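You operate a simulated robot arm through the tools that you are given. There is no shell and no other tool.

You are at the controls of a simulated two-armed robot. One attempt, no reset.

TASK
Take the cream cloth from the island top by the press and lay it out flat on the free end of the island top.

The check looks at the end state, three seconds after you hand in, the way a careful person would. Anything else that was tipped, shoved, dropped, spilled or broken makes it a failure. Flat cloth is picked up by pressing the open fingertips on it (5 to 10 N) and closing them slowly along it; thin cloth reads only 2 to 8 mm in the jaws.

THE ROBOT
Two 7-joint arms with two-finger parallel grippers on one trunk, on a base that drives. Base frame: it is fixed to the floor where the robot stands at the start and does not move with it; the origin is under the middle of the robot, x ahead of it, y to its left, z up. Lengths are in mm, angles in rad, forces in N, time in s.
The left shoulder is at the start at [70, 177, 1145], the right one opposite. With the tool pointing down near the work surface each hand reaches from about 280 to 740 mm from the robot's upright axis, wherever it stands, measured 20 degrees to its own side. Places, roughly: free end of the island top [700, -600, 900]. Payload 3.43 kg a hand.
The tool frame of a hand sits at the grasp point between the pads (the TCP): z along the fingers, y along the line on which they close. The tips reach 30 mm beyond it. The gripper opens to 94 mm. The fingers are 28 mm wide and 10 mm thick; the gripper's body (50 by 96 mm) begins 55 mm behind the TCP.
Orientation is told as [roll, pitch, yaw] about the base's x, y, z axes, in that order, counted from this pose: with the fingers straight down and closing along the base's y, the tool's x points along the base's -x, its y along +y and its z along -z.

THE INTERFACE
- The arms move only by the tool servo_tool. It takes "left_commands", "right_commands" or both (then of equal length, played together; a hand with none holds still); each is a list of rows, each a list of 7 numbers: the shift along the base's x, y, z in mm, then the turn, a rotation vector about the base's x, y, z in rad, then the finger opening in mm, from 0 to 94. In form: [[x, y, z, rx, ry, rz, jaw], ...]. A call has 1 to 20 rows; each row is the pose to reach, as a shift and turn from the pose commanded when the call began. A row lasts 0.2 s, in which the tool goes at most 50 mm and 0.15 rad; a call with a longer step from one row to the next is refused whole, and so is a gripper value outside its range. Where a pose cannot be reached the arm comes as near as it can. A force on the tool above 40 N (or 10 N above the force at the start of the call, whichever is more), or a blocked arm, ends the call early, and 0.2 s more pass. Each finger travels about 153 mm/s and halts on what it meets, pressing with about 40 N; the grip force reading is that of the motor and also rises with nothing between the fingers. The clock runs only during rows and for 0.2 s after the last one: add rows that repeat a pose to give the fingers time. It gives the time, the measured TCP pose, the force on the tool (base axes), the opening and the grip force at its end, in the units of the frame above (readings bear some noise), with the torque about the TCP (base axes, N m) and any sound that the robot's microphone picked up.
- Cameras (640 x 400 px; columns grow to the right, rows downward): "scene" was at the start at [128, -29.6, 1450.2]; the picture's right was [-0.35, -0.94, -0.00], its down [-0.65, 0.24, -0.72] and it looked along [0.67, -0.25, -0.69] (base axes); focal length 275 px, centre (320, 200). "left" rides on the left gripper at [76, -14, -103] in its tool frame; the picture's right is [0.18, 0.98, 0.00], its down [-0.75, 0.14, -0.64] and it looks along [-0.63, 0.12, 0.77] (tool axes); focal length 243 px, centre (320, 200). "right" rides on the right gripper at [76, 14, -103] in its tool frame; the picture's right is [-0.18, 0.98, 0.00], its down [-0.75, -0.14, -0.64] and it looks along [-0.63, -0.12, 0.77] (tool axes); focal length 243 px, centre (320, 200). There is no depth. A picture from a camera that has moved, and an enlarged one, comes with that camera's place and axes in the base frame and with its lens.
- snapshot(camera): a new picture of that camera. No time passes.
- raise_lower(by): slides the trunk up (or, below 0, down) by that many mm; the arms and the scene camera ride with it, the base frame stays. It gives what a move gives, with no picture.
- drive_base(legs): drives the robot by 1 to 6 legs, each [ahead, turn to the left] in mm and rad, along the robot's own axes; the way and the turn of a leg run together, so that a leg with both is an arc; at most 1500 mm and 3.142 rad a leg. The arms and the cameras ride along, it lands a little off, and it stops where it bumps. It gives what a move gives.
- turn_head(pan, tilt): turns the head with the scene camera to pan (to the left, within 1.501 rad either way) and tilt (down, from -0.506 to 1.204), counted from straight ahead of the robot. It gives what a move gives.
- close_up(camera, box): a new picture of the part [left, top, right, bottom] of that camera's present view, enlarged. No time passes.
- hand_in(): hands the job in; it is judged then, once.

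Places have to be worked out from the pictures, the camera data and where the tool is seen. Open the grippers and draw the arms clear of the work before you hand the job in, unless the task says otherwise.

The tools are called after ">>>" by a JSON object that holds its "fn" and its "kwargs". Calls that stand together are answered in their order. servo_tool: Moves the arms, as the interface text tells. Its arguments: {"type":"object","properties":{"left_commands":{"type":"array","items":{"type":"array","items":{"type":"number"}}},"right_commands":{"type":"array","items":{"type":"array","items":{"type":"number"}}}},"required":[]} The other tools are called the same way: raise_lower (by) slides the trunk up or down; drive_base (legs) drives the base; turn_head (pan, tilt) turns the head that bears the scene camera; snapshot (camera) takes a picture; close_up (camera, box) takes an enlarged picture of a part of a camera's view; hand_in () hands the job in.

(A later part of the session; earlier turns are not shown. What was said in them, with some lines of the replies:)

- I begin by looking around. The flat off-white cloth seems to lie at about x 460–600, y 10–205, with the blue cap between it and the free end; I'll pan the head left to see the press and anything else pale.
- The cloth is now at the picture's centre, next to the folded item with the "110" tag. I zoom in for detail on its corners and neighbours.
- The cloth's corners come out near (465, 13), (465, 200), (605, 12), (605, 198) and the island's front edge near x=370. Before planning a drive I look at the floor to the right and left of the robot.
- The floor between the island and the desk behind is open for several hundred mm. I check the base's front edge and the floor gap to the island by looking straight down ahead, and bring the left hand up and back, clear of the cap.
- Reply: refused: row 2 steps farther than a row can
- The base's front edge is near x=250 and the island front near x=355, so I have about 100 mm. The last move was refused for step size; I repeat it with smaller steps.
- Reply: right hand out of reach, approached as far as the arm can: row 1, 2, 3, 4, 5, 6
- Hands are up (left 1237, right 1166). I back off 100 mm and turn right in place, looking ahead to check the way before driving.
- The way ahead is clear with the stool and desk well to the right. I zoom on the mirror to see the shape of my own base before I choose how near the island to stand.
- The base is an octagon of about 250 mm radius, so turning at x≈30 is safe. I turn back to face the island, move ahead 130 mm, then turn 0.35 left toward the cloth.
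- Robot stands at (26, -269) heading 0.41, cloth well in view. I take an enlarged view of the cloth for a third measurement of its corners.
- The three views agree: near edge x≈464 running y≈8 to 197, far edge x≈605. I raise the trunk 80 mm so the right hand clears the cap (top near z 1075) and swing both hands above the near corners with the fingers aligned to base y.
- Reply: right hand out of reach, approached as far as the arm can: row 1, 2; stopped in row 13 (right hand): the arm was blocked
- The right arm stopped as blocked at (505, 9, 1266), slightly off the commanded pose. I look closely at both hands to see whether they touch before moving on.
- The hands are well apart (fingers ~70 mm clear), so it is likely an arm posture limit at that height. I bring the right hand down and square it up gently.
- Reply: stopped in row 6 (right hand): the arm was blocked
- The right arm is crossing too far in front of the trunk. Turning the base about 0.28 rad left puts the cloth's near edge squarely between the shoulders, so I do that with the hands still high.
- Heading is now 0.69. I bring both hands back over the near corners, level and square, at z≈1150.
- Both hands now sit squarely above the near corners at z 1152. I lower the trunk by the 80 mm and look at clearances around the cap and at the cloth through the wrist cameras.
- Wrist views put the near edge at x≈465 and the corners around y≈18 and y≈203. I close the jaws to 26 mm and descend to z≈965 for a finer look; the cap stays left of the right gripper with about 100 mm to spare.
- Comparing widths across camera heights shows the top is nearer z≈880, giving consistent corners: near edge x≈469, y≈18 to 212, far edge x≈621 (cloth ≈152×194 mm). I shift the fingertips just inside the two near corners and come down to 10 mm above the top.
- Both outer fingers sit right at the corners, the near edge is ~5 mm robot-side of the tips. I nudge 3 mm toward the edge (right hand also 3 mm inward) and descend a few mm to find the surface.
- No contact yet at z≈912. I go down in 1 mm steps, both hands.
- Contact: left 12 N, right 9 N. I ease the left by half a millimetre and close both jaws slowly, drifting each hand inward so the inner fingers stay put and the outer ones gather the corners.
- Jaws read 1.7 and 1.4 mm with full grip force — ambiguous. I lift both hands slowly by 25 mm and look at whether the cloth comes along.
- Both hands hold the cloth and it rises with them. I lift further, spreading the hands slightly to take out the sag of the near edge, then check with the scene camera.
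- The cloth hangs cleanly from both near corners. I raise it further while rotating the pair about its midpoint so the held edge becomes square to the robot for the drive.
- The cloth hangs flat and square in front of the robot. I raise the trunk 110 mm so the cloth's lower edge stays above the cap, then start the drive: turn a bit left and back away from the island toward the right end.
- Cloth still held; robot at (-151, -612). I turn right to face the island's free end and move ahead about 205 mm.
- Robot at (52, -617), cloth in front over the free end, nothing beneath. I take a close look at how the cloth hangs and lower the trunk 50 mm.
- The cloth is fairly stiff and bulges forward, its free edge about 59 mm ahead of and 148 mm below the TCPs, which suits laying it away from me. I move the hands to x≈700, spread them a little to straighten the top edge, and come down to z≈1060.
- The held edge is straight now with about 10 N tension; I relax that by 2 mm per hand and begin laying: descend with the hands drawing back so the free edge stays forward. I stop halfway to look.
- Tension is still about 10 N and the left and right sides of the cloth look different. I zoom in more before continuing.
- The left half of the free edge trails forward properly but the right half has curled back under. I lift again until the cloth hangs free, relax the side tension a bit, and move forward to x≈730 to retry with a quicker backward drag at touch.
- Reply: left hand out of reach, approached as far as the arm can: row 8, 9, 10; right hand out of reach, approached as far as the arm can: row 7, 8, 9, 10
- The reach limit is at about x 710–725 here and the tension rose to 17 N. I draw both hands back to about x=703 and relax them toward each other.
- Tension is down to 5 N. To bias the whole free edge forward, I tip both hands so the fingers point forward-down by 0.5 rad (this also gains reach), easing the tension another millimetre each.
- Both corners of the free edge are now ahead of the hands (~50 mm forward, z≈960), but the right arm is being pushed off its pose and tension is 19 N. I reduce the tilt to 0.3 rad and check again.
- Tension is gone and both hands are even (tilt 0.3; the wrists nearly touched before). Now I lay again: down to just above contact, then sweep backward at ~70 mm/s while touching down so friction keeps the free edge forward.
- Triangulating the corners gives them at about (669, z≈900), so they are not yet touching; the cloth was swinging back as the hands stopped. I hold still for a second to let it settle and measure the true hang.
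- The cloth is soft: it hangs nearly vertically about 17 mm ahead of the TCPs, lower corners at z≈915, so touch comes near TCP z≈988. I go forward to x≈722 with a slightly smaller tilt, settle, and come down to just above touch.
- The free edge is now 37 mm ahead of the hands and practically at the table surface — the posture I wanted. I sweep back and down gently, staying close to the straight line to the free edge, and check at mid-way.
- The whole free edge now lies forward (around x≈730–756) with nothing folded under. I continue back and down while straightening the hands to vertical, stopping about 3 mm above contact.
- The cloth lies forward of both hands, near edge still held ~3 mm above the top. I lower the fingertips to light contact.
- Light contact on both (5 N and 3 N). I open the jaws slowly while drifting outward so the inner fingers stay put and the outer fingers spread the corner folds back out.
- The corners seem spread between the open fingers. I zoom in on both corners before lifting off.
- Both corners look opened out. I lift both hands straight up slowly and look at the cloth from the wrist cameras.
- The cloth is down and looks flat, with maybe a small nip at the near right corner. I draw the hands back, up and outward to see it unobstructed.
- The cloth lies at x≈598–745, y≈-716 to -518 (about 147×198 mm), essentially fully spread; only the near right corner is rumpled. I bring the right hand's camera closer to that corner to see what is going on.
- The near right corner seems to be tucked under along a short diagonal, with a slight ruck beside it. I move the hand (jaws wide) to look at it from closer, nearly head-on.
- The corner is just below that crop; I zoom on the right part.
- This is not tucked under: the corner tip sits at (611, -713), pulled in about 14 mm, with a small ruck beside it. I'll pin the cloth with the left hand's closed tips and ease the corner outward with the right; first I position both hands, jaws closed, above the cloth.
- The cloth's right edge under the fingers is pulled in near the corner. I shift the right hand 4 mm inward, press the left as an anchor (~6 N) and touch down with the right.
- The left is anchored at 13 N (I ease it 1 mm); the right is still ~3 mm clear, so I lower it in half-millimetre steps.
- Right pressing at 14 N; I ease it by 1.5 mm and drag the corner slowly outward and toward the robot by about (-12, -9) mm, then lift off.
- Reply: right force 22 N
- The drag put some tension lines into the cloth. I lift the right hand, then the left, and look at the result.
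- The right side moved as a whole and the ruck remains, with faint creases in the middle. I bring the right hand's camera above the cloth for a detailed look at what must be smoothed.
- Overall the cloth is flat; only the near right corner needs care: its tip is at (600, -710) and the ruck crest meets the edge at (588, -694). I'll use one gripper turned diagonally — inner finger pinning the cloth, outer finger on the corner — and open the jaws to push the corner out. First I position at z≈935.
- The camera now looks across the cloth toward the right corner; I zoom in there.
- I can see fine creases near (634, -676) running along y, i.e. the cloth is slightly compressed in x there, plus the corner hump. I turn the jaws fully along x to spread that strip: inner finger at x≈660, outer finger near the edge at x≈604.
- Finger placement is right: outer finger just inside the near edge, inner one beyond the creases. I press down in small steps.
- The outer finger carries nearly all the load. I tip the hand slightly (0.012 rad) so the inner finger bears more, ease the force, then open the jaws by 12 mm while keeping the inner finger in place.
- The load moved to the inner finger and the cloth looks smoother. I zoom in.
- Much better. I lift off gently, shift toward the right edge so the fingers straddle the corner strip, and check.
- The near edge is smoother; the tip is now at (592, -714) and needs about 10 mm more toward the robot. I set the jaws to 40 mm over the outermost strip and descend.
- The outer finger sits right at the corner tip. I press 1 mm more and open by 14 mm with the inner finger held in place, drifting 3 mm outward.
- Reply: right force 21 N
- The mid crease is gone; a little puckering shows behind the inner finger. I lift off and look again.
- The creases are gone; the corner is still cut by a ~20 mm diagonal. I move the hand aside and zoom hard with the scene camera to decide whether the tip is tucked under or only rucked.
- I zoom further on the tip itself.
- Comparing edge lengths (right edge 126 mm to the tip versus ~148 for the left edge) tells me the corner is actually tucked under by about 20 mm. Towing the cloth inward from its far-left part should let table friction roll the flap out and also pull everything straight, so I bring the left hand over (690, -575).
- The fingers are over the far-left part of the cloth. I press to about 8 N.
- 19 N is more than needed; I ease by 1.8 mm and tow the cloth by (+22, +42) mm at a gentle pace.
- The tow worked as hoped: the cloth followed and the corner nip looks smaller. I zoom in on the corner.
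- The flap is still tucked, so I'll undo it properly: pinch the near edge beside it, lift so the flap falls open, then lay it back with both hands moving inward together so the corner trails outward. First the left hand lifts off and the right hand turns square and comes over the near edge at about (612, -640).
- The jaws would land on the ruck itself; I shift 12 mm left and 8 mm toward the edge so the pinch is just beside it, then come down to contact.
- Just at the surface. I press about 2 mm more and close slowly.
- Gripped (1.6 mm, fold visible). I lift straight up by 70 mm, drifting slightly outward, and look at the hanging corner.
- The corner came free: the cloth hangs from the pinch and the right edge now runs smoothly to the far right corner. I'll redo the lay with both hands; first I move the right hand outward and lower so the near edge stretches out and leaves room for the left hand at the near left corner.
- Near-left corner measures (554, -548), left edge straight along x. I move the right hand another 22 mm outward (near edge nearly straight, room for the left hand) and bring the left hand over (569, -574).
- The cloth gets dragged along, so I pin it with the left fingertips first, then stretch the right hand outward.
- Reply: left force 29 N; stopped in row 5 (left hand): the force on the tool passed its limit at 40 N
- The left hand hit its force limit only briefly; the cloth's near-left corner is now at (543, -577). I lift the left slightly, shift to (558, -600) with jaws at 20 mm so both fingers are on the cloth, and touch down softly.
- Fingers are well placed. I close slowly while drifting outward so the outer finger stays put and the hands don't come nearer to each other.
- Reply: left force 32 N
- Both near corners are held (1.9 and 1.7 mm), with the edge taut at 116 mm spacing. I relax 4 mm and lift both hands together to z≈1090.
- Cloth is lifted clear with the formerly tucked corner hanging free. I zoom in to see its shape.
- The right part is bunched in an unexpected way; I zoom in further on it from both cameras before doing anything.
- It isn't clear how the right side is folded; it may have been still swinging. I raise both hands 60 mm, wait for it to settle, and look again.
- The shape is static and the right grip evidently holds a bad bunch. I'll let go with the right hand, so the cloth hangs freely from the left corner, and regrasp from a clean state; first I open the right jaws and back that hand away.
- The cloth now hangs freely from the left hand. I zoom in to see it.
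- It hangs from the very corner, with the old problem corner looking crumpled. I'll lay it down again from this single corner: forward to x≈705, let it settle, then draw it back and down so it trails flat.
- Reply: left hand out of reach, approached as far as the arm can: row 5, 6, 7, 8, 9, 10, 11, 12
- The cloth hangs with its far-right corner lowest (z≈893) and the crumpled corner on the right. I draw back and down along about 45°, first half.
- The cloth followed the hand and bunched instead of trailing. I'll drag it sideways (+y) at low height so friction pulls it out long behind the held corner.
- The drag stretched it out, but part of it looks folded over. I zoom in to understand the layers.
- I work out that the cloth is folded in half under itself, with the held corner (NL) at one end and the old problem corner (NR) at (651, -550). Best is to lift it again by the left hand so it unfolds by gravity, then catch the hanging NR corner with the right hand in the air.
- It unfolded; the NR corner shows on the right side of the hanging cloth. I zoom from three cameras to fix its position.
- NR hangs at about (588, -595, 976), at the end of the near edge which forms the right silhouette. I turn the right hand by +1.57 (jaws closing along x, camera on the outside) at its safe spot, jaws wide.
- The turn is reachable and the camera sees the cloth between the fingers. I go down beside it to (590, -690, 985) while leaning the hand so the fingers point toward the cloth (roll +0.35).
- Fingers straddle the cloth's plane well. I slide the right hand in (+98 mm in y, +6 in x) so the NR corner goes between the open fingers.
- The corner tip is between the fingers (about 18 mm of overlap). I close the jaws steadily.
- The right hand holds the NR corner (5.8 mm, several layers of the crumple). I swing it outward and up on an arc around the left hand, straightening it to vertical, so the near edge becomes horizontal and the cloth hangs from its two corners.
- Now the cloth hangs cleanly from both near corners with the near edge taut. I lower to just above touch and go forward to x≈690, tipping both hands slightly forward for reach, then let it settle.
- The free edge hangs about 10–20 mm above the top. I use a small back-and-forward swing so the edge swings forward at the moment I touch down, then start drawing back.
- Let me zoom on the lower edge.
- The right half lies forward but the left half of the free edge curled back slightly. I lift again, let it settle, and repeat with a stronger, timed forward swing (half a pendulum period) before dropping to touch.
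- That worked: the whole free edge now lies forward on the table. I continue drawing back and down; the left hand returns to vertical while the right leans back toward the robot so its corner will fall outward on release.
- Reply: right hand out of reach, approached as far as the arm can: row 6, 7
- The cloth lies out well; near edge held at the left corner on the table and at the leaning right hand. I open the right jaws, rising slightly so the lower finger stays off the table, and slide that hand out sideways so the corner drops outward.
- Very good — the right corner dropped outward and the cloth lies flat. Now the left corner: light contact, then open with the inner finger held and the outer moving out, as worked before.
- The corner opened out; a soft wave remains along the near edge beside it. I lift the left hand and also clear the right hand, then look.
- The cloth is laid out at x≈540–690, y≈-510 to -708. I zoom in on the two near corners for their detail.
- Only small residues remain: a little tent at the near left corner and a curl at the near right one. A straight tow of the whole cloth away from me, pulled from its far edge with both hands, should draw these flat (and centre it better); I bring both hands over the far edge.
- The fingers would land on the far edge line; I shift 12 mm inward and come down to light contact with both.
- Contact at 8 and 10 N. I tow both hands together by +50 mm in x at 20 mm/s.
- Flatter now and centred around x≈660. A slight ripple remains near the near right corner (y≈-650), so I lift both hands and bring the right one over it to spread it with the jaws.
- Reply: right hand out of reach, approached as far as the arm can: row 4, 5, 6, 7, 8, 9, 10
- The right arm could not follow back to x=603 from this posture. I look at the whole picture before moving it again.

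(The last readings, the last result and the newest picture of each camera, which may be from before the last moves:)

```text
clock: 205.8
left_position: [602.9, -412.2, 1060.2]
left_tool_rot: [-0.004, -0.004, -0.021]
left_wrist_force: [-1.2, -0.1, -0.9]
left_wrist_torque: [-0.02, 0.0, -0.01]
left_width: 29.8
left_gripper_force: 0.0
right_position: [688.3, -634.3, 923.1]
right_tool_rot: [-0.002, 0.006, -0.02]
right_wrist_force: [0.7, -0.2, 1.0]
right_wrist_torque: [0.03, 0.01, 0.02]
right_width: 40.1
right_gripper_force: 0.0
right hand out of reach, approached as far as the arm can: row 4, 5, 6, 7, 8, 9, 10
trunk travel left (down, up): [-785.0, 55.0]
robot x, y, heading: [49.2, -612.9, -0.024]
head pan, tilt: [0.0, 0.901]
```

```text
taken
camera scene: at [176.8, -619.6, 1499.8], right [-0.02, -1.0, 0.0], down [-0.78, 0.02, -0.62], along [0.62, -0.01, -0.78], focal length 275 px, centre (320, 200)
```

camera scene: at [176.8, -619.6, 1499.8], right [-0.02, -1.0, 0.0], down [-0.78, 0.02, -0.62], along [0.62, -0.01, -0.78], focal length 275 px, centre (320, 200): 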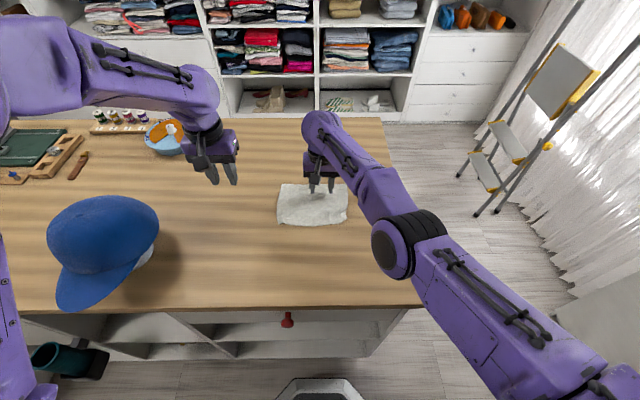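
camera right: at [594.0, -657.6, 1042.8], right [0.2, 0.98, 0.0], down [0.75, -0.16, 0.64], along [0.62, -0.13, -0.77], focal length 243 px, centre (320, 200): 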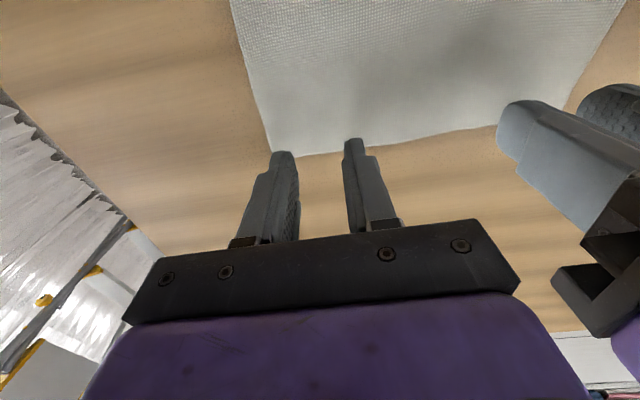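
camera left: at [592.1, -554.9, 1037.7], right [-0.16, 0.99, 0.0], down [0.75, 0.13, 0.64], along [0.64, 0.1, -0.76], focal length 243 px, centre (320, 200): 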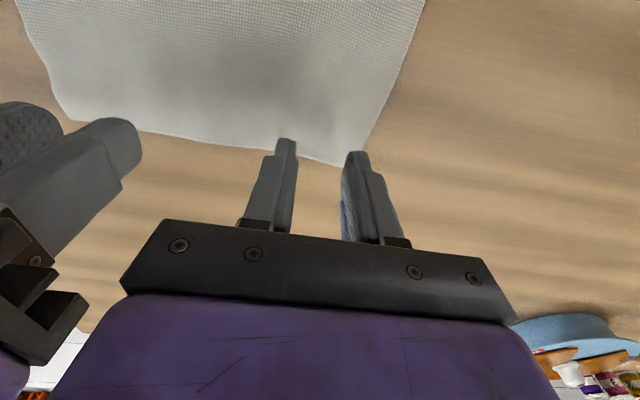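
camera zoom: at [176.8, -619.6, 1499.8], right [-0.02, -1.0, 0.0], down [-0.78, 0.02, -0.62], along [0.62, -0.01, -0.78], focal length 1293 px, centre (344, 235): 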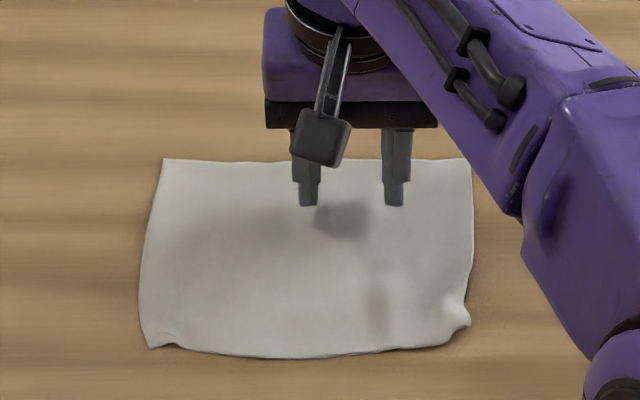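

The right arm is stretched nearly straight (a singular posture). I raise that hand first, in place, to let it bend again.

>>> {"fn": "servo_tool", "kwargs": {"right_commands": [[0, 0, 15, 0, 0, 0, 40], [0, 0, 35, 0, 0, 0, 40], [0, 0, 60, 0, 0, 0, 40], [0, 0, 85, 0, 0, 0, 40], [0, 0, 110, 0, 0, 0, 40], [0, 0, 110, 0, 0, 0, 40]]}}

>>> {"fn": "snapshot", "kwargs": {"camera": "scene"}}

```text
clock: 207.2
left_position: [604.6, -412.9, 1060.2]
left_tool_rot: [-0.005, -0.004, -0.022]
left_wrist_force: [0.0, 0.4, 0.2]
left_wrist_torque: [0.0, 0.02, -0.03]
left_width: 30.0
left_gripper_force: 0.1
right_position: [695.7, -632.5, 1026.5]
right_tool_rot: [0.0, 0.008, -0.019]
right_wrist_force: [-0.1, -0.5, 0.6]
right_wrist_torque: [0.0, 0.0, -0.01]
right_width: 40.1
right_gripper_force: 0.1
right hand out of reach, approached as far as the arm can: row 1, 2, 3, 4, 5, 6
trunk travel left (down, up): [-785.0, 55.0]
robot x, y, heading: [52.1, -617.7, -0.025]
head pan, tilt: [0.0, 0.901]
```

```text
taken
camera scene: at [178.6, -620.0, 1499.7], right [-0.02, -1.0, 0.0], down [-0.78, 0.02, -0.62], along [0.62, -0.01, -0.78], focal length 275 px, centre (320, 200)
```

scene: 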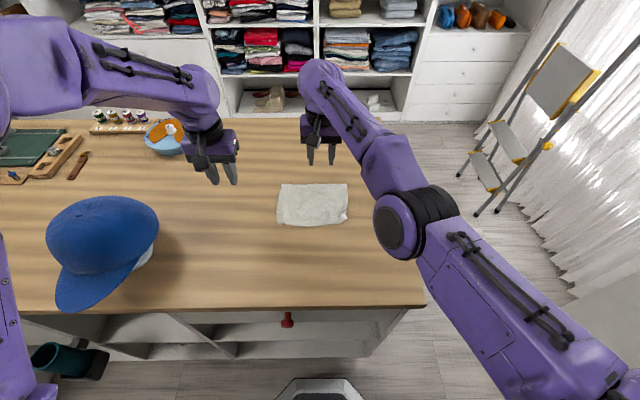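

It rose but still reports a limit. I try drawing it back and outward toward its own side.

>>> {"fn": "servo_tool", "kwargs": {"right_commands": [[-15, -20, 10, 0, 0, 0, 40], [-30, -40, 20, 0, 0, 0, 40], [-45, -60, 30, 0, 0, 0, 40], [-60, -80, 40, 0, 0, 0, 40], [-75, -100, 50, 0, 0, 0, 40], [-90, -120, 60, 0, 0, 0, 40], [-105, -140, 70, 0, 0, 0, 40], [-120, -160, 80, 0, 0, 0, 40]]}}

>>> {"fn": "snapshot", "kwargs": {"camera": "scene"}}

```text
clock: 209.0
left_position: [604.0, -412.9, 1061.8]
left_tool_rot: [-0.003, -0.006, -0.021]
left_wrist_force: [1.4, 0.3, -0.3]
left_wrist_torque: [0.05, 0.01, 0.01]
left_width: 29.8
left_gripper_force: 0.1
right_position: [721.3, -750.9, 1115.4]
right_tool_rot: [0.0, 0.007, -0.019]
right_wrist_force: [-0.7, 0.0, -0.2]
right_wrist_torque: [0.0, -0.01, -0.01]
right_width: 40.0
right_gripper_force: 0.1
right hand out of reach, approached as far as the arm can: row 1, 2, 3, 4, 5, 6, 7, 8
trunk travel left (down, up): [-785.0, 55.0]
robot x, y, heading: [51.6, -616.1, -0.017]
head pan, tilt: [0.0, 0.901]
```

```text
taken
camera scene: at [177.9, -620.9, 1499.7], right [-0.02, -1.0, 0.0], down [-0.78, 0.02, -0.62], along [0.62, -0.01, -0.78], focal length 275 px, centre (320, 200)
```

scene: 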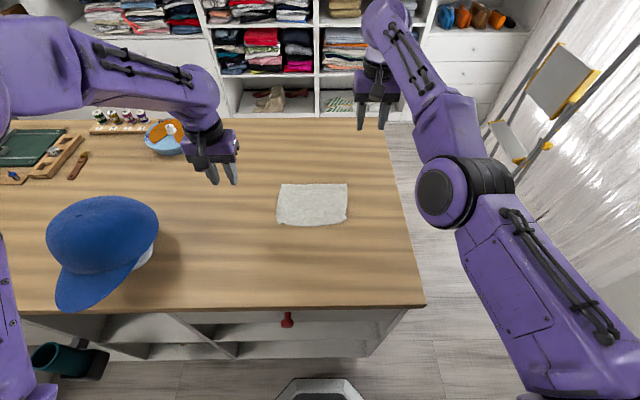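

The arm seems stuck against a joint limit in this posture, which arose while turning the hand back. I undo that turn (+1.57) while drawing back toward where it moved freely.

>>> {"fn": "servo_tool", "kwargs": {"right_commands": [[-5, -5, 0, 0, 0, 0.14, 40], [-15, -10, 0, 0, 0, 0.28, 40], [-28, -16, 0, 0, 0, 0.42, 40], [-42, -24, 0, 0, 0, 0.56, 40], [-56, -32, 0, 0, 0, 0.7, 40], [-70, -40, 0, 0, 0, 0.84, 40], [-85, -48, 0, 0, 0, 0.98, 40], [-100, -56, 0, 0, 0, 1.12, 40], [-115, -64, 0, 0, 0, 1.26, 40], [-130, -72, 0, 0, 0, 1.4, 40], [-145, -80, 0, 0, 0, 1.54, 40], [-160, -85, 0, 0, 0, 1.59, 40]]}}

>>> {"fn": "snapshot", "kwargs": {"camera": "scene"}}

```text
clock: 211.6
left_position: [604.5, -412.1, 1060.1]
left_tool_rot: [-0.005, -0.004, -0.022]
left_wrist_force: [-0.7, 0.7, 0.1]
left_wrist_torque: [0.0, -0.03, -0.01]
left_width: 29.7
left_gripper_force: 0.0
right_position: [718.8, -807.1, 1177.5]
right_tool_rot: [0.001, 0.005, 1.573]
right_wrist_force: [-0.5, 0.4, 0.3]
right_wrist_torque: [-0.01, -0.01, 0.01]
right_width: 40.0
right_gripper_force: 0.2
right hand out of reach, approached as far as the arm can: row 1, 2, 3, 4, 5, 6, 7, 8, 9, 10, 11, 12
trunk travel left (down, up): [-785.0, 55.0]
robot x, y, heading: [50.7, -615.4, -0.021]
head pan, tilt: [0.0, 0.901]
```

```text
taken
camera scene: at [177.5, -620.1, 1499.7], right [-0.02, -1.0, 0.0], down [-0.78, 0.02, -0.62], along [0.62, -0.01, -0.78], focal length 275 px, centre (320, 200)
```

scene: 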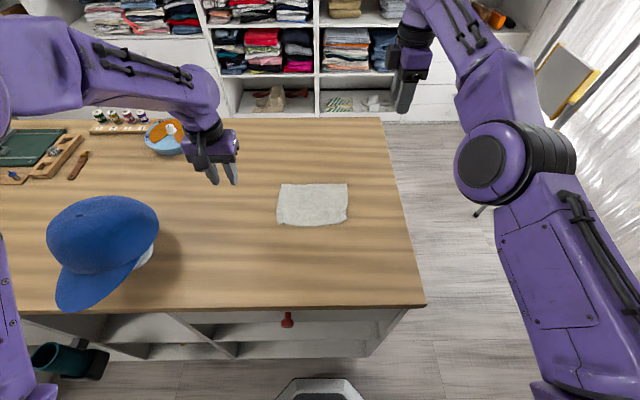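

Orientation follows but it won't retract. I try bending it by tipping the fingers forward, which pulls the wrist back.

>>> {"fn": "servo_tool", "kwargs": {"right_commands": [[0, 0, 0, 0, -0.12, 0, 40], [0, 0, 0, 0, -0.24, 0, 40], [0, 0, 0, 0, -0.36, 0, 40], [0, 0, 0, 0, -0.48, 0, 40], [0, 0, 0, 0, -0.6, 0, 40], [-10, 0, 0, 0, -0.6, 0, 40], [-25, 0, 0, 0, -0.6, 0, 40], [-40, 0, 0, 0, -0.6, 0, 40]]}}

>>> {"fn": "snapshot", "kwargs": {"camera": "scene"}}

```text
clock: 213.4
left_position: [603.5, -413.8, 1060.9]
left_tool_rot: [-0.005, -0.004, -0.021]
left_wrist_force: [-0.2, -0.4, -0.4]
left_wrist_torque: [-0.01, 0.0, -0.02]
left_width: 30.0
left_gripper_force: 0.0
right_position: [685.6, -806.1, 1183.0]
right_tool_rot: [-0.602, 0.006, 1.568]
right_wrist_force: [-0.8, -0.2, 0.0]
right_wrist_torque: [0.0, -0.04, 0.03]
right_width: 39.9
right_gripper_force: 0.1
trunk travel left (down, up): [-785.0, 55.0]
robot x, y, heading: [52.8, -616.6, -0.018]
head pan, tilt: [0.0, 0.901]
```

```text
taken
camera scene: at [176.9, -620.1, 1499.8], right [-0.02, -1.0, 0.0], down [-0.78, 0.02, -0.62], along [0.62, -0.01, -0.78], focal length 275 px, centre (320, 200)
```

scene: 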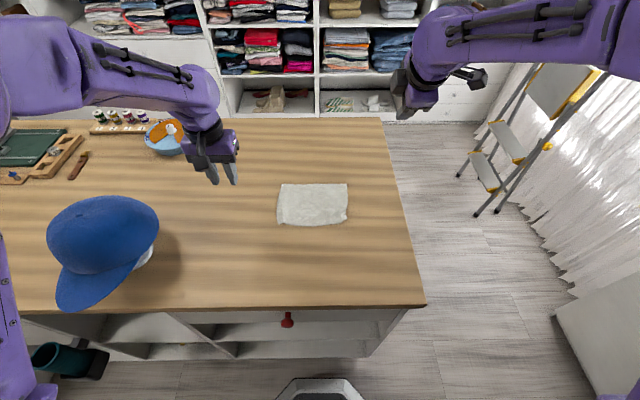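

It flipped back to the good elbow-up posture. I straighten the hand and retract it to x≈560, then turn the yaw back to zero there.

>>> {"fn": "servo_tool", "kwargs": {"right_commands": [[-20, 0, 0, 0, 0.1, 0, 40], [-45, 0, 0, 0, 0.22, 0, 40], [-70, 0, 0, 0, 0.34, 0, 40], [-95, 0, 0, 0, 0.46, 0, 40], [-115, 0, 0, 0, 0.58, 0, 40], [-125, 0, 0, 0, 0.6, 0, 40]]}}

>>> {"fn": "servo_tool", "kwargs": {"right_commands": [[0, 0, 0, 0, 0, -0.14, 40], [0, 0, 0, 0, 0, -0.28, 40], [0, 0, 0, 0, 0, -0.42, 40], [0, 0, 0, 0, 0, -0.56, 40], [0, 0, 0, 0, 0, -0.7, 40], [0, 0, 0, 0, 0, -0.84, 40], [0, 0, 0, 0, 0, -0.98, 40], [0, 0, 0, 0, 0, -1.12, 40], [0, 0, 0, 0, 0, -1.26, 40], [0, 0, 0, 0, 0, -1.4, 40], [0, 0, 0, 0, 0, -1.54, 40], [0, 0, 0, 0, 0, -1.59, 40]]}}

>>> {"fn": "snapshot", "kwargs": {"camera": "scene"}}

```text
clock: 214.8
left_position: [603.6, -412.2, 1059.7]
left_tool_rot: [-0.004, -0.004, -0.021]
left_wrist_force: [0.2, -0.7, 0.4]
left_wrist_torque: [-0.02, 0.0, -0.03]
left_width: 30.1
left_gripper_force: 0.2
right_position: [561.1, -805.6, 1182.2]
right_tool_rot: [0.001, 0.007, 1.572]
right_wrist_force: [0.1, -0.1, 0.6]
right_wrist_torque: [0.0, -0.01, 0.02]
right_width: 40.0
right_gripper_force: 0.1
trunk travel left (down, up): [-785.0, 55.0]
robot x, y, heading: [51.2, -616.5, -0.024]
head pan, tilt: [0.0, 0.901]
```

```text
clock: 217.4
left_position: [605.1, -412.7, 1059.6]
left_tool_rot: [-0.006, -0.002, -0.023]
left_wrist_force: [-0.6, 0.0, -0.4]
left_wrist_torque: [-0.01, 0.01, 0.01]
left_width: 30.1
left_gripper_force: 0.1
right_position: [562.3, -804.8, 1182.3]
right_tool_rot: [0.0, 0.005, -0.02]
right_wrist_force: [-0.1, -0.3, -1.0]
right_wrist_torque: [-0.05, -0.01, 0.01]
right_width: 40.0
right_gripper_force: 0.0
trunk travel left (down, up): [-785.0, 55.0]
robot x, y, heading: [54.2, -615.4, -0.02]
head pan, tilt: [0.0, 0.901]
```

```text
taken
camera scene: at [178.1, -620.1, 1499.7], right [-0.02, -1.0, 0.0], down [-0.78, 0.02, -0.62], along [0.62, -0.01, -0.78], focal length 275 px, centre (320, 200)
```

scene: 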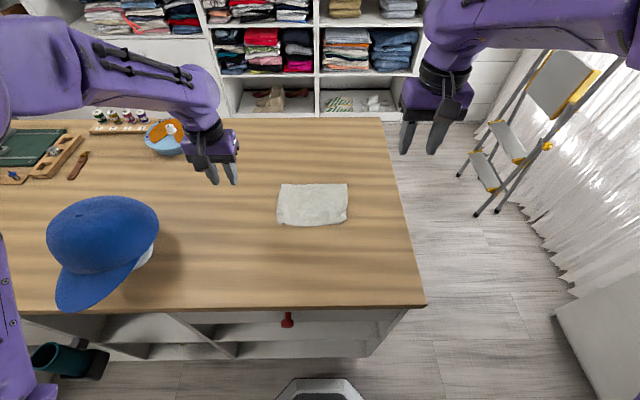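

The right arm is back in a normal posture. Now a clear look at the cloth.

>>> {"fn": "close_up", "kwargs": {"camera": "scene", "box": [255, 165, 370, 240]}}

>>> {"fn": "close_up", "kwargs": {"camera": "scene", "box": [328, 200, 356, 232]}}

>>> {"fn": "close_up", "kwargs": {"camera": "scene", "box": [270, 205, 300, 232]}}

```text
5.33 times, centred on (312, 202) of scene
camera zoom: at [178.1, -620.1, 1499.7], right [-0.02, -1.0, 0.0], down [-0.78, 0.02, -0.62], along [0.62, -0.01, -0.78], focal length 1466 px, centre (360, 187)
```

zoom: 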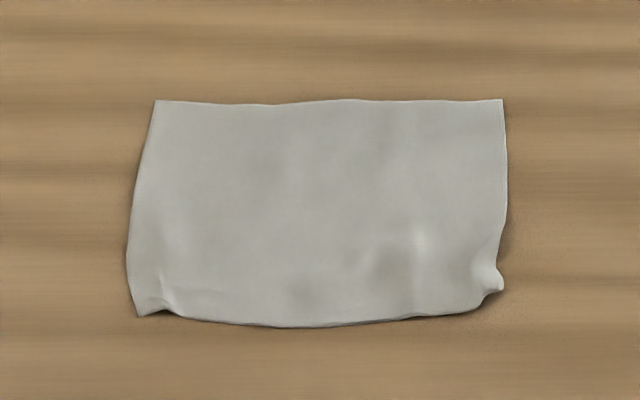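

```text
12.50 times, centred on (342, 216) of scene
camera zoom: at [178.1, -620.1, 1499.7], right [-0.02, -1.0, 0.0], down [-0.78, 0.02, -0.62], along [0.62, -0.01, -0.78], focal length 3435 px, centre (45, 0)
```

zoom: 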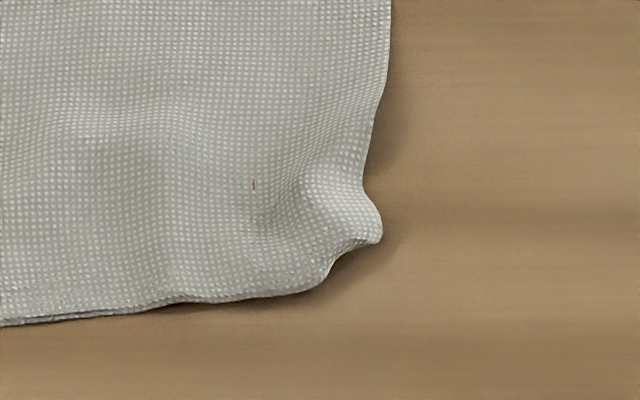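

```text
14.81 times, centred on (285, 218) of scene
camera zoom: at [178.1, -620.1, 1499.7], right [-0.02, -1.0, 0.0], down [-0.78, 0.02, -0.62], along [0.62, -0.01, -0.78], focal length 4071 px, centre (838, -74)
```

zoom: 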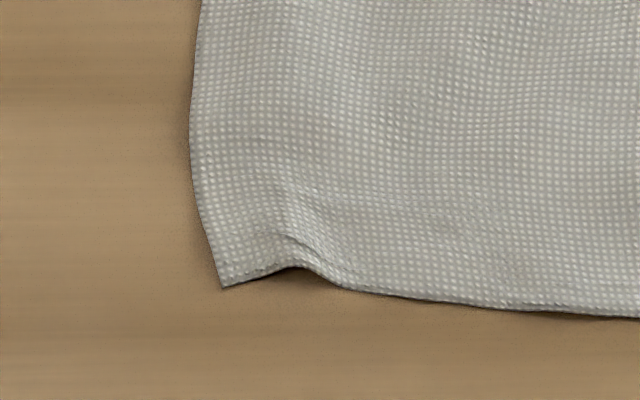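

The cloth now lies at x≈584–733, y≈-710 to -513, i.e. its full 149×197 mm, centred at (659, -611). I'll give the slightly rumpled near-right corner one gentle press-and-spread with the right jaws, as worked on the left corner.

>>> {"fn": "servo_tool", "kwargs": {"right_commands": [[5, 14, -25, 0, 0, 0, 34], [10, 28, -52, 0, 0, 0, 28], [16, 44, -80, 0, 0, 0, 22], [22, 60, -110, 0, 0, 0, 16], [28, 78, -140, 0, 0, 0, 16], [34, 96, -170, 0, 0, 0, 16], [40, 112, -200, 0, 0, 0, 16], [44, 122, -225, 0, 0, 0, 16], [44, 123, -245, 0, 0, 0, 16], [44, 123, -255, 0, 0, 0, 16], [44, 123, -255, 0, 0, 0, 16]]}}

>>> {"fn": "close_up", "kwargs": {"camera": "right", "box": [160, 60, 480, 260]}}

```text
clock: 219.8
left_position: [604.6, -413.5, 1059.5]
left_tool_rot: [-0.007, -0.003, -0.021]
left_wrist_force: [-0.7, 0.3, -0.7]
left_wrist_torque: [0.04, -0.03, -0.01]
left_width: 30.1
left_gripper_force: 0.2
right_position: [605.5, -680.8, 926.3]
right_tool_rot: [0.001, 0.005, -0.02]
right_wrist_force: [-0.5, 0.0, 0.8]
right_wrist_torque: [-0.03, -0.04, 0.01]
right_width: 15.9
right_gripper_force: 0.0
trunk travel left (down, up): [-785.0, 55.0]
robot x, y, heading: [52.0, -617.0, -0.018]
head pan, tilt: [0.0, 0.901]
```

```text
2.00 times, centred on (320, 160) of right
camera zoom: at [529.0, -667.0, 1031.0], right [0.2, 0.98, 0.0], down [0.75, -0.15, 0.64], along [0.63, -0.13, -0.77], focal length 485 px, centre (320, 280)
```

zoom: 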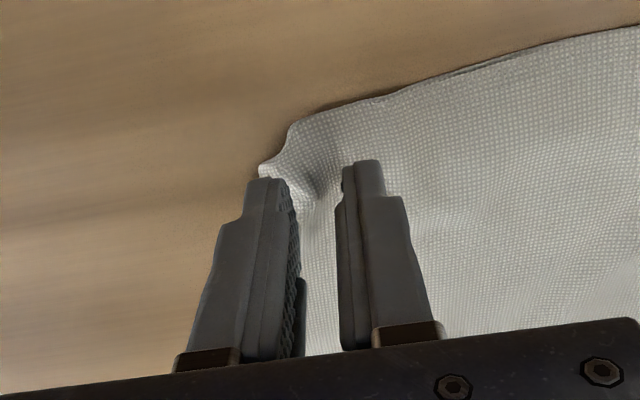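

The outer finger will land on the corner lobe with a small shift. I move (-6, -3), press lightly and open outward by 10 mm.

>>> {"fn": "servo_tool", "kwargs": {"right_commands": [[-3, -2, -5, 0, 0, 0, 16], [-6, -3, -9, 0, 0, 0, 16], [-6, -3, -12, 0, 0, 0, 16], [-6, -3, -14, 0, 0, 0, 16], [-6, -3, -15.5, 0, 0, 0, 16], [-6, -3, -16.5, 0, 0, 0, 16], [-6, -3, -16.5, 0, 0, 0, 16]]}}

```text
clock: 221.4
left_position: [603.1, -411.1, 1060.5]
left_tool_rot: [-0.007, -0.004, -0.021]
left_wrist_force: [0.0, -0.4, -0.2]
left_wrist_torque: [-0.01, -0.01, 0.03]
left_width: 30.1
left_gripper_force: 0.0
right_position: [599.1, -684.3, 911.2]
right_tool_rot: [0.0, 0.005, -0.018]
right_wrist_force: [1.3, 0.1, 6.1]
right_wrist_torque: [-0.08, -0.04, 0.0]
right_width: 16.1
right_gripper_force: 0.1
trunk travel left (down, up): [-785.0, 55.0]
robot x, y, heading: [53.4, -620.9, -0.022]
head pan, tilt: [0.0, 0.901]
```

>>> {"fn": "servo_tool", "kwargs": {"right_commands": [[0, -0.5, 0, 0, 0, 0, 17], [0, -1, 0, 0, 0, 0, 18], [-0.3, -1.5, 0, 0, 0, 0, 19], [-0.6, -2, 0, 0, 0, 0, 20], [-1, -2.5, 0, 0, 0, 0, 21], [-1.3, -3, 0, 0, 0, 0, 22], [-1.6, -3.5, 0, 0, 0, 0, 23], [-2, -4, 0, 0, 0, 0, 24], [-2, -4.5, 0, 0, 0, 0, 25], [-2, -5, 0, 0, 0, 0, 26], [-2, -5, 0, 0, 0, 0, 26], [-2, -5, 3, 0, 0, 0, 26], [-2, -5, 8, 0, 0, 0, 27], [-2, -5, 18, 0, 0, 0, 28], [-2, -8, 35, 0, 0, 0, 30], [-5, -20, 60, 0, 0, 0, 30], [-15, -40, 90, 0, 0, 0, 40], [-25, -65, 120, 0, 0, 0, 50], [-35, -90, 150, 0, 0, 0, 60], [-45, -110, 175, 0, 0, 0, 60]]}}

>>> {"fn": "close_up", "kwargs": {"camera": "scene", "box": [255, 165, 370, 240]}}

>>> {"fn": "close_up", "kwargs": {"camera": "scene", "box": [328, 200, 356, 232]}}

```text
clock: 225.6
left_position: [602.8, -414.0, 1060.7]
left_tool_rot: [-0.004, -0.006, -0.021]
left_wrist_force: [-0.4, 0.6, -0.2]
left_wrist_torque: [0.04, 0.0, 0.01]
left_width: 30.0
left_gripper_force: 0.0
right_position: [556.7, -795.1, 1087.9]
right_tool_rot: [-0.001, 0.004, -0.017]
right_wrist_force: [-0.1, 0.3, -0.2]
right_wrist_torque: [0.05, -0.03, 0.01]
right_width: 60.0
right_gripper_force: 0.0
trunk travel left (down, up): [-785.0, 55.0]
robot x, y, heading: [46.4, -616.0, -0.015]
head pan, tilt: [0.0, 0.901]
```

```text
5.33 times, centred on (312, 202) of scene
camera zoom: at [176.7, -620.7, 1499.8], right [-0.02, -1.0, 0.0], down [-0.78, 0.02, -0.62], along [0.62, -0.01, -0.78], focal length 1466 px, centre (360, 187)
```

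zoom: 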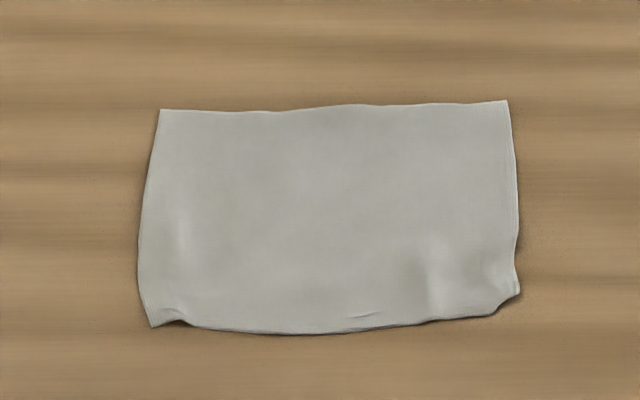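

```text
12.50 times, centred on (342, 216) of scene
camera zoom: at [176.7, -620.7, 1499.8], right [-0.02, -1.0, 0.0], down [-0.78, 0.02, -0.62], along [0.62, -0.01, -0.78], focal length 3435 px, centre (45, 0)
```

zoom: 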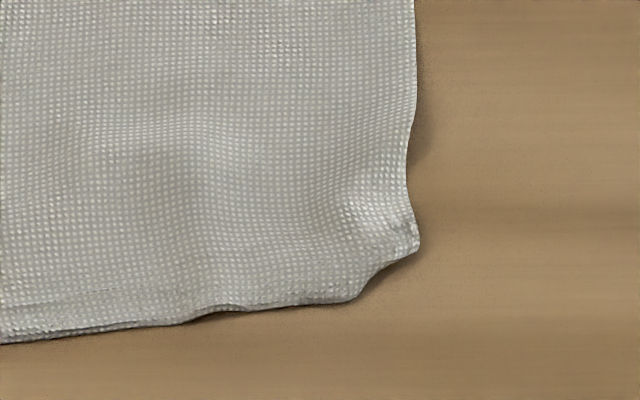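

The corner is squarer now and the whole cloth lies flat at full size. I open both grippers wide and draw the arms back clear of the work.

>>> {"fn": "servo_tool", "kwargs": {"left_commands": [[-15, 5, 10, 0, 0, 0, 50], [-35, 10, 20, 0, 0, 0, 70], [-60, 15, 30, 0, 0, 0, 94], [-90, 15, 40, 0, 0, 0, 94], [-120, 15, 45, 0, 0, 0, 94], [-140, 15, 50, 0, 0, 0, 94], [-140, 15, 50, 0, 0, 0, 94]], "right_commands": [[-15, -5, 10, 0, 0, 0, 70], [-35, -10, 20, 0, 0, 0, 94], [-60, -15, 25, 0, 0, 0, 94], [-85, -15, 30, 0, 0, 0, 94], [-110, -15, 35, 0, 0, 0, 94], [-130, -15, 35, 0, 0, 0, 94], [-130, -15, 35, 0, 0, 0, 94]]}}

>>> {"fn": "turn_head", "kwargs": {"pan": 0.35, "tilt": 0.75}}

>>> {"fn": "snapshot", "kwargs": {"camera": "scene"}}

>>> {"fn": "turn_head", "kwargs": {"pan": 0.0, "tilt": 0.9}}

>>> {"fn": "snapshot", "kwargs": {"camera": "scene"}}

>>> {"fn": "close_up", "kwargs": {"camera": "scene", "box": [255, 165, 370, 240]}}

```text
clock: 227.2
left_position: [464.1, -398.8, 1111.7]
left_tool_rot: [-0.003, -0.005, -0.021]
left_wrist_force: [0.3, 0.1, -0.8]
left_wrist_torque: [0.01, 0.03, 0.01]
left_width: 94.0
left_gripper_force: 0.1
right_position: [427.1, -810.9, 1121.3]
right_tool_rot: [-0.001, 0.003, -0.017]
right_wrist_force: [-0.3, 0.5, 0.6]
right_wrist_torque: [0.03, 0.0, 0.02]
right_width: 94.0
right_gripper_force: 0.1
trunk travel left (down, up): [-785.0, 55.0]
robot x, y, heading: [52.9, -614.9, -0.021]
head pan, tilt: [0.0, 0.901]
```

```text
clock: 228.0
left_position: [465.0, -399.1, 1109.6]
left_tool_rot: [-0.003, -0.004, -0.022]
left_wrist_force: [0.2, -0.4, 1.0]
left_wrist_torque: [-0.01, 0.0, -0.02]
left_width: 94.0
left_gripper_force: 0.1
right_position: [426.7, -810.7, 1121.6]
right_tool_rot: [0.0, 0.005, -0.02]
right_wrist_force: [0.5, 0.1, 0.2]
right_wrist_torque: [0.0, -0.02, -0.02]
right_width: 94.1
right_gripper_force: 0.0
trunk travel left (down, up): [-785.0, 55.0]
robot x, y, heading: [53.2, -617.3, -0.02]
head pan, tilt: [0.351, 0.75]
```

```text
taken
camera scene: at [180.9, -592.1, 1511.6], right [0.32, -0.95, 0.0], down [-0.65, -0.22, -0.73], along [0.69, 0.24, -0.68], focal length 275 px, centre (320, 200)
```

scene: 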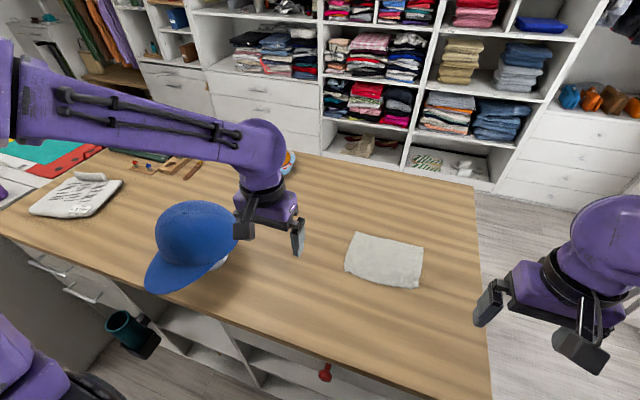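

```text
clock: 228.8
left_position: [465.5, -397.5, 1111.3]
left_tool_rot: [-0.004, -0.002, -0.021]
left_wrist_force: [0.2, -0.3, 0.0]
left_wrist_torque: [-0.01, 0.01, 0.01]
left_width: 93.8
left_gripper_force: 0.0
right_position: [426.8, -809.6, 1120.0]
right_tool_rot: [-0.001, 0.008, -0.019]
right_wrist_force: [0.0, 0.8, -0.6]
right_wrist_torque: [0.02, 0.01, -0.01]
right_width: 94.1
right_gripper_force: 0.0
trunk travel left (down, up): [-785.0, 55.0]
robot x, y, heading: [52.6, -615.8, -0.016]
head pan, tilt: [0.0, 0.901]
```

```text
taken
camera scene: at [178.1, -619.6, 1499.7], right [-0.02, -1.0, 0.0], down [-0.78, 0.02, -0.62], along [0.62, -0.01, -0.78], focal length 275 px, centre (320, 200)
```

scene: 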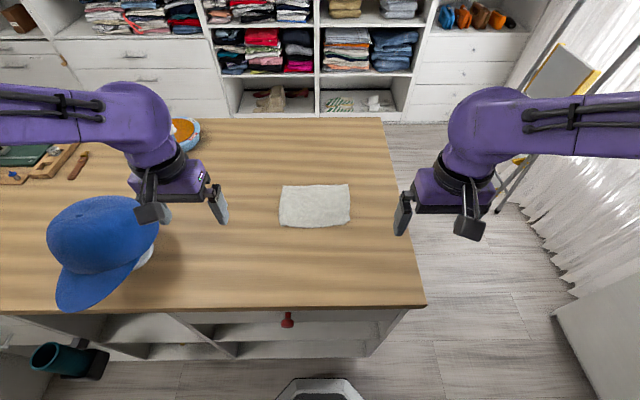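

```text
5.33 times, centred on (312, 202) of scene
camera zoom: at [178.1, -619.6, 1499.7], right [-0.02, -1.0, 0.0], down [-0.78, 0.02, -0.62], along [0.62, -0.01, -0.78], focal length 1466 px, centre (360, 187)
```

zoom: 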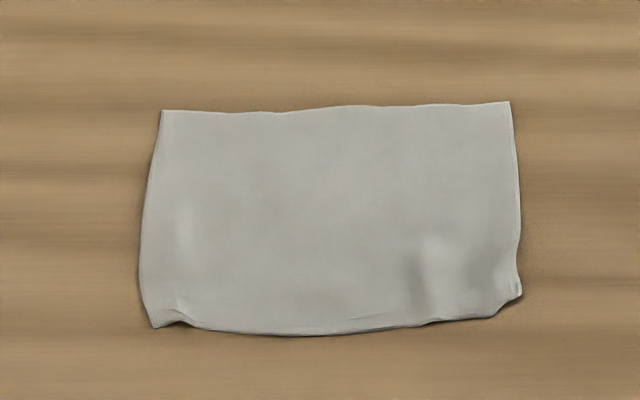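

The cloth lies flat and fully spread on the free end around (655, -612). The cap, the press, the ironing pad and the other items look undisturbed. Both grippers are open and clear of the work, so I hand in.

>>> {"fn": "hand_in", "kwargs": {}}

```text
The job is handed in.
```

I moved the cream cloth to the free end of the island top and laid it out flat, then handed the job in. The verdict is not back yet.

- **Position:** the cloth lies at about x 580–730, y -710 to -515, centred near (655, -612). That is roughly 150 × 195 mm, its full size.
- **Flatness:** it is flat apart from the two near corners. The near right one is still slightly rumpled over about 10 mm, and the near left one has a small raised wave. There is also a faint ripple near the near right corner.
- **Handling:** the first lay left the near right corner tucked under, so I picked the cloth up again and re-laid it before smoothing it.
- **Surroundings:** in the last pictures the cap, the press, the ironing pad and the other items on the island looked undisturbed.
- **Robot:** both grippers are open and the arms are clear of the work.
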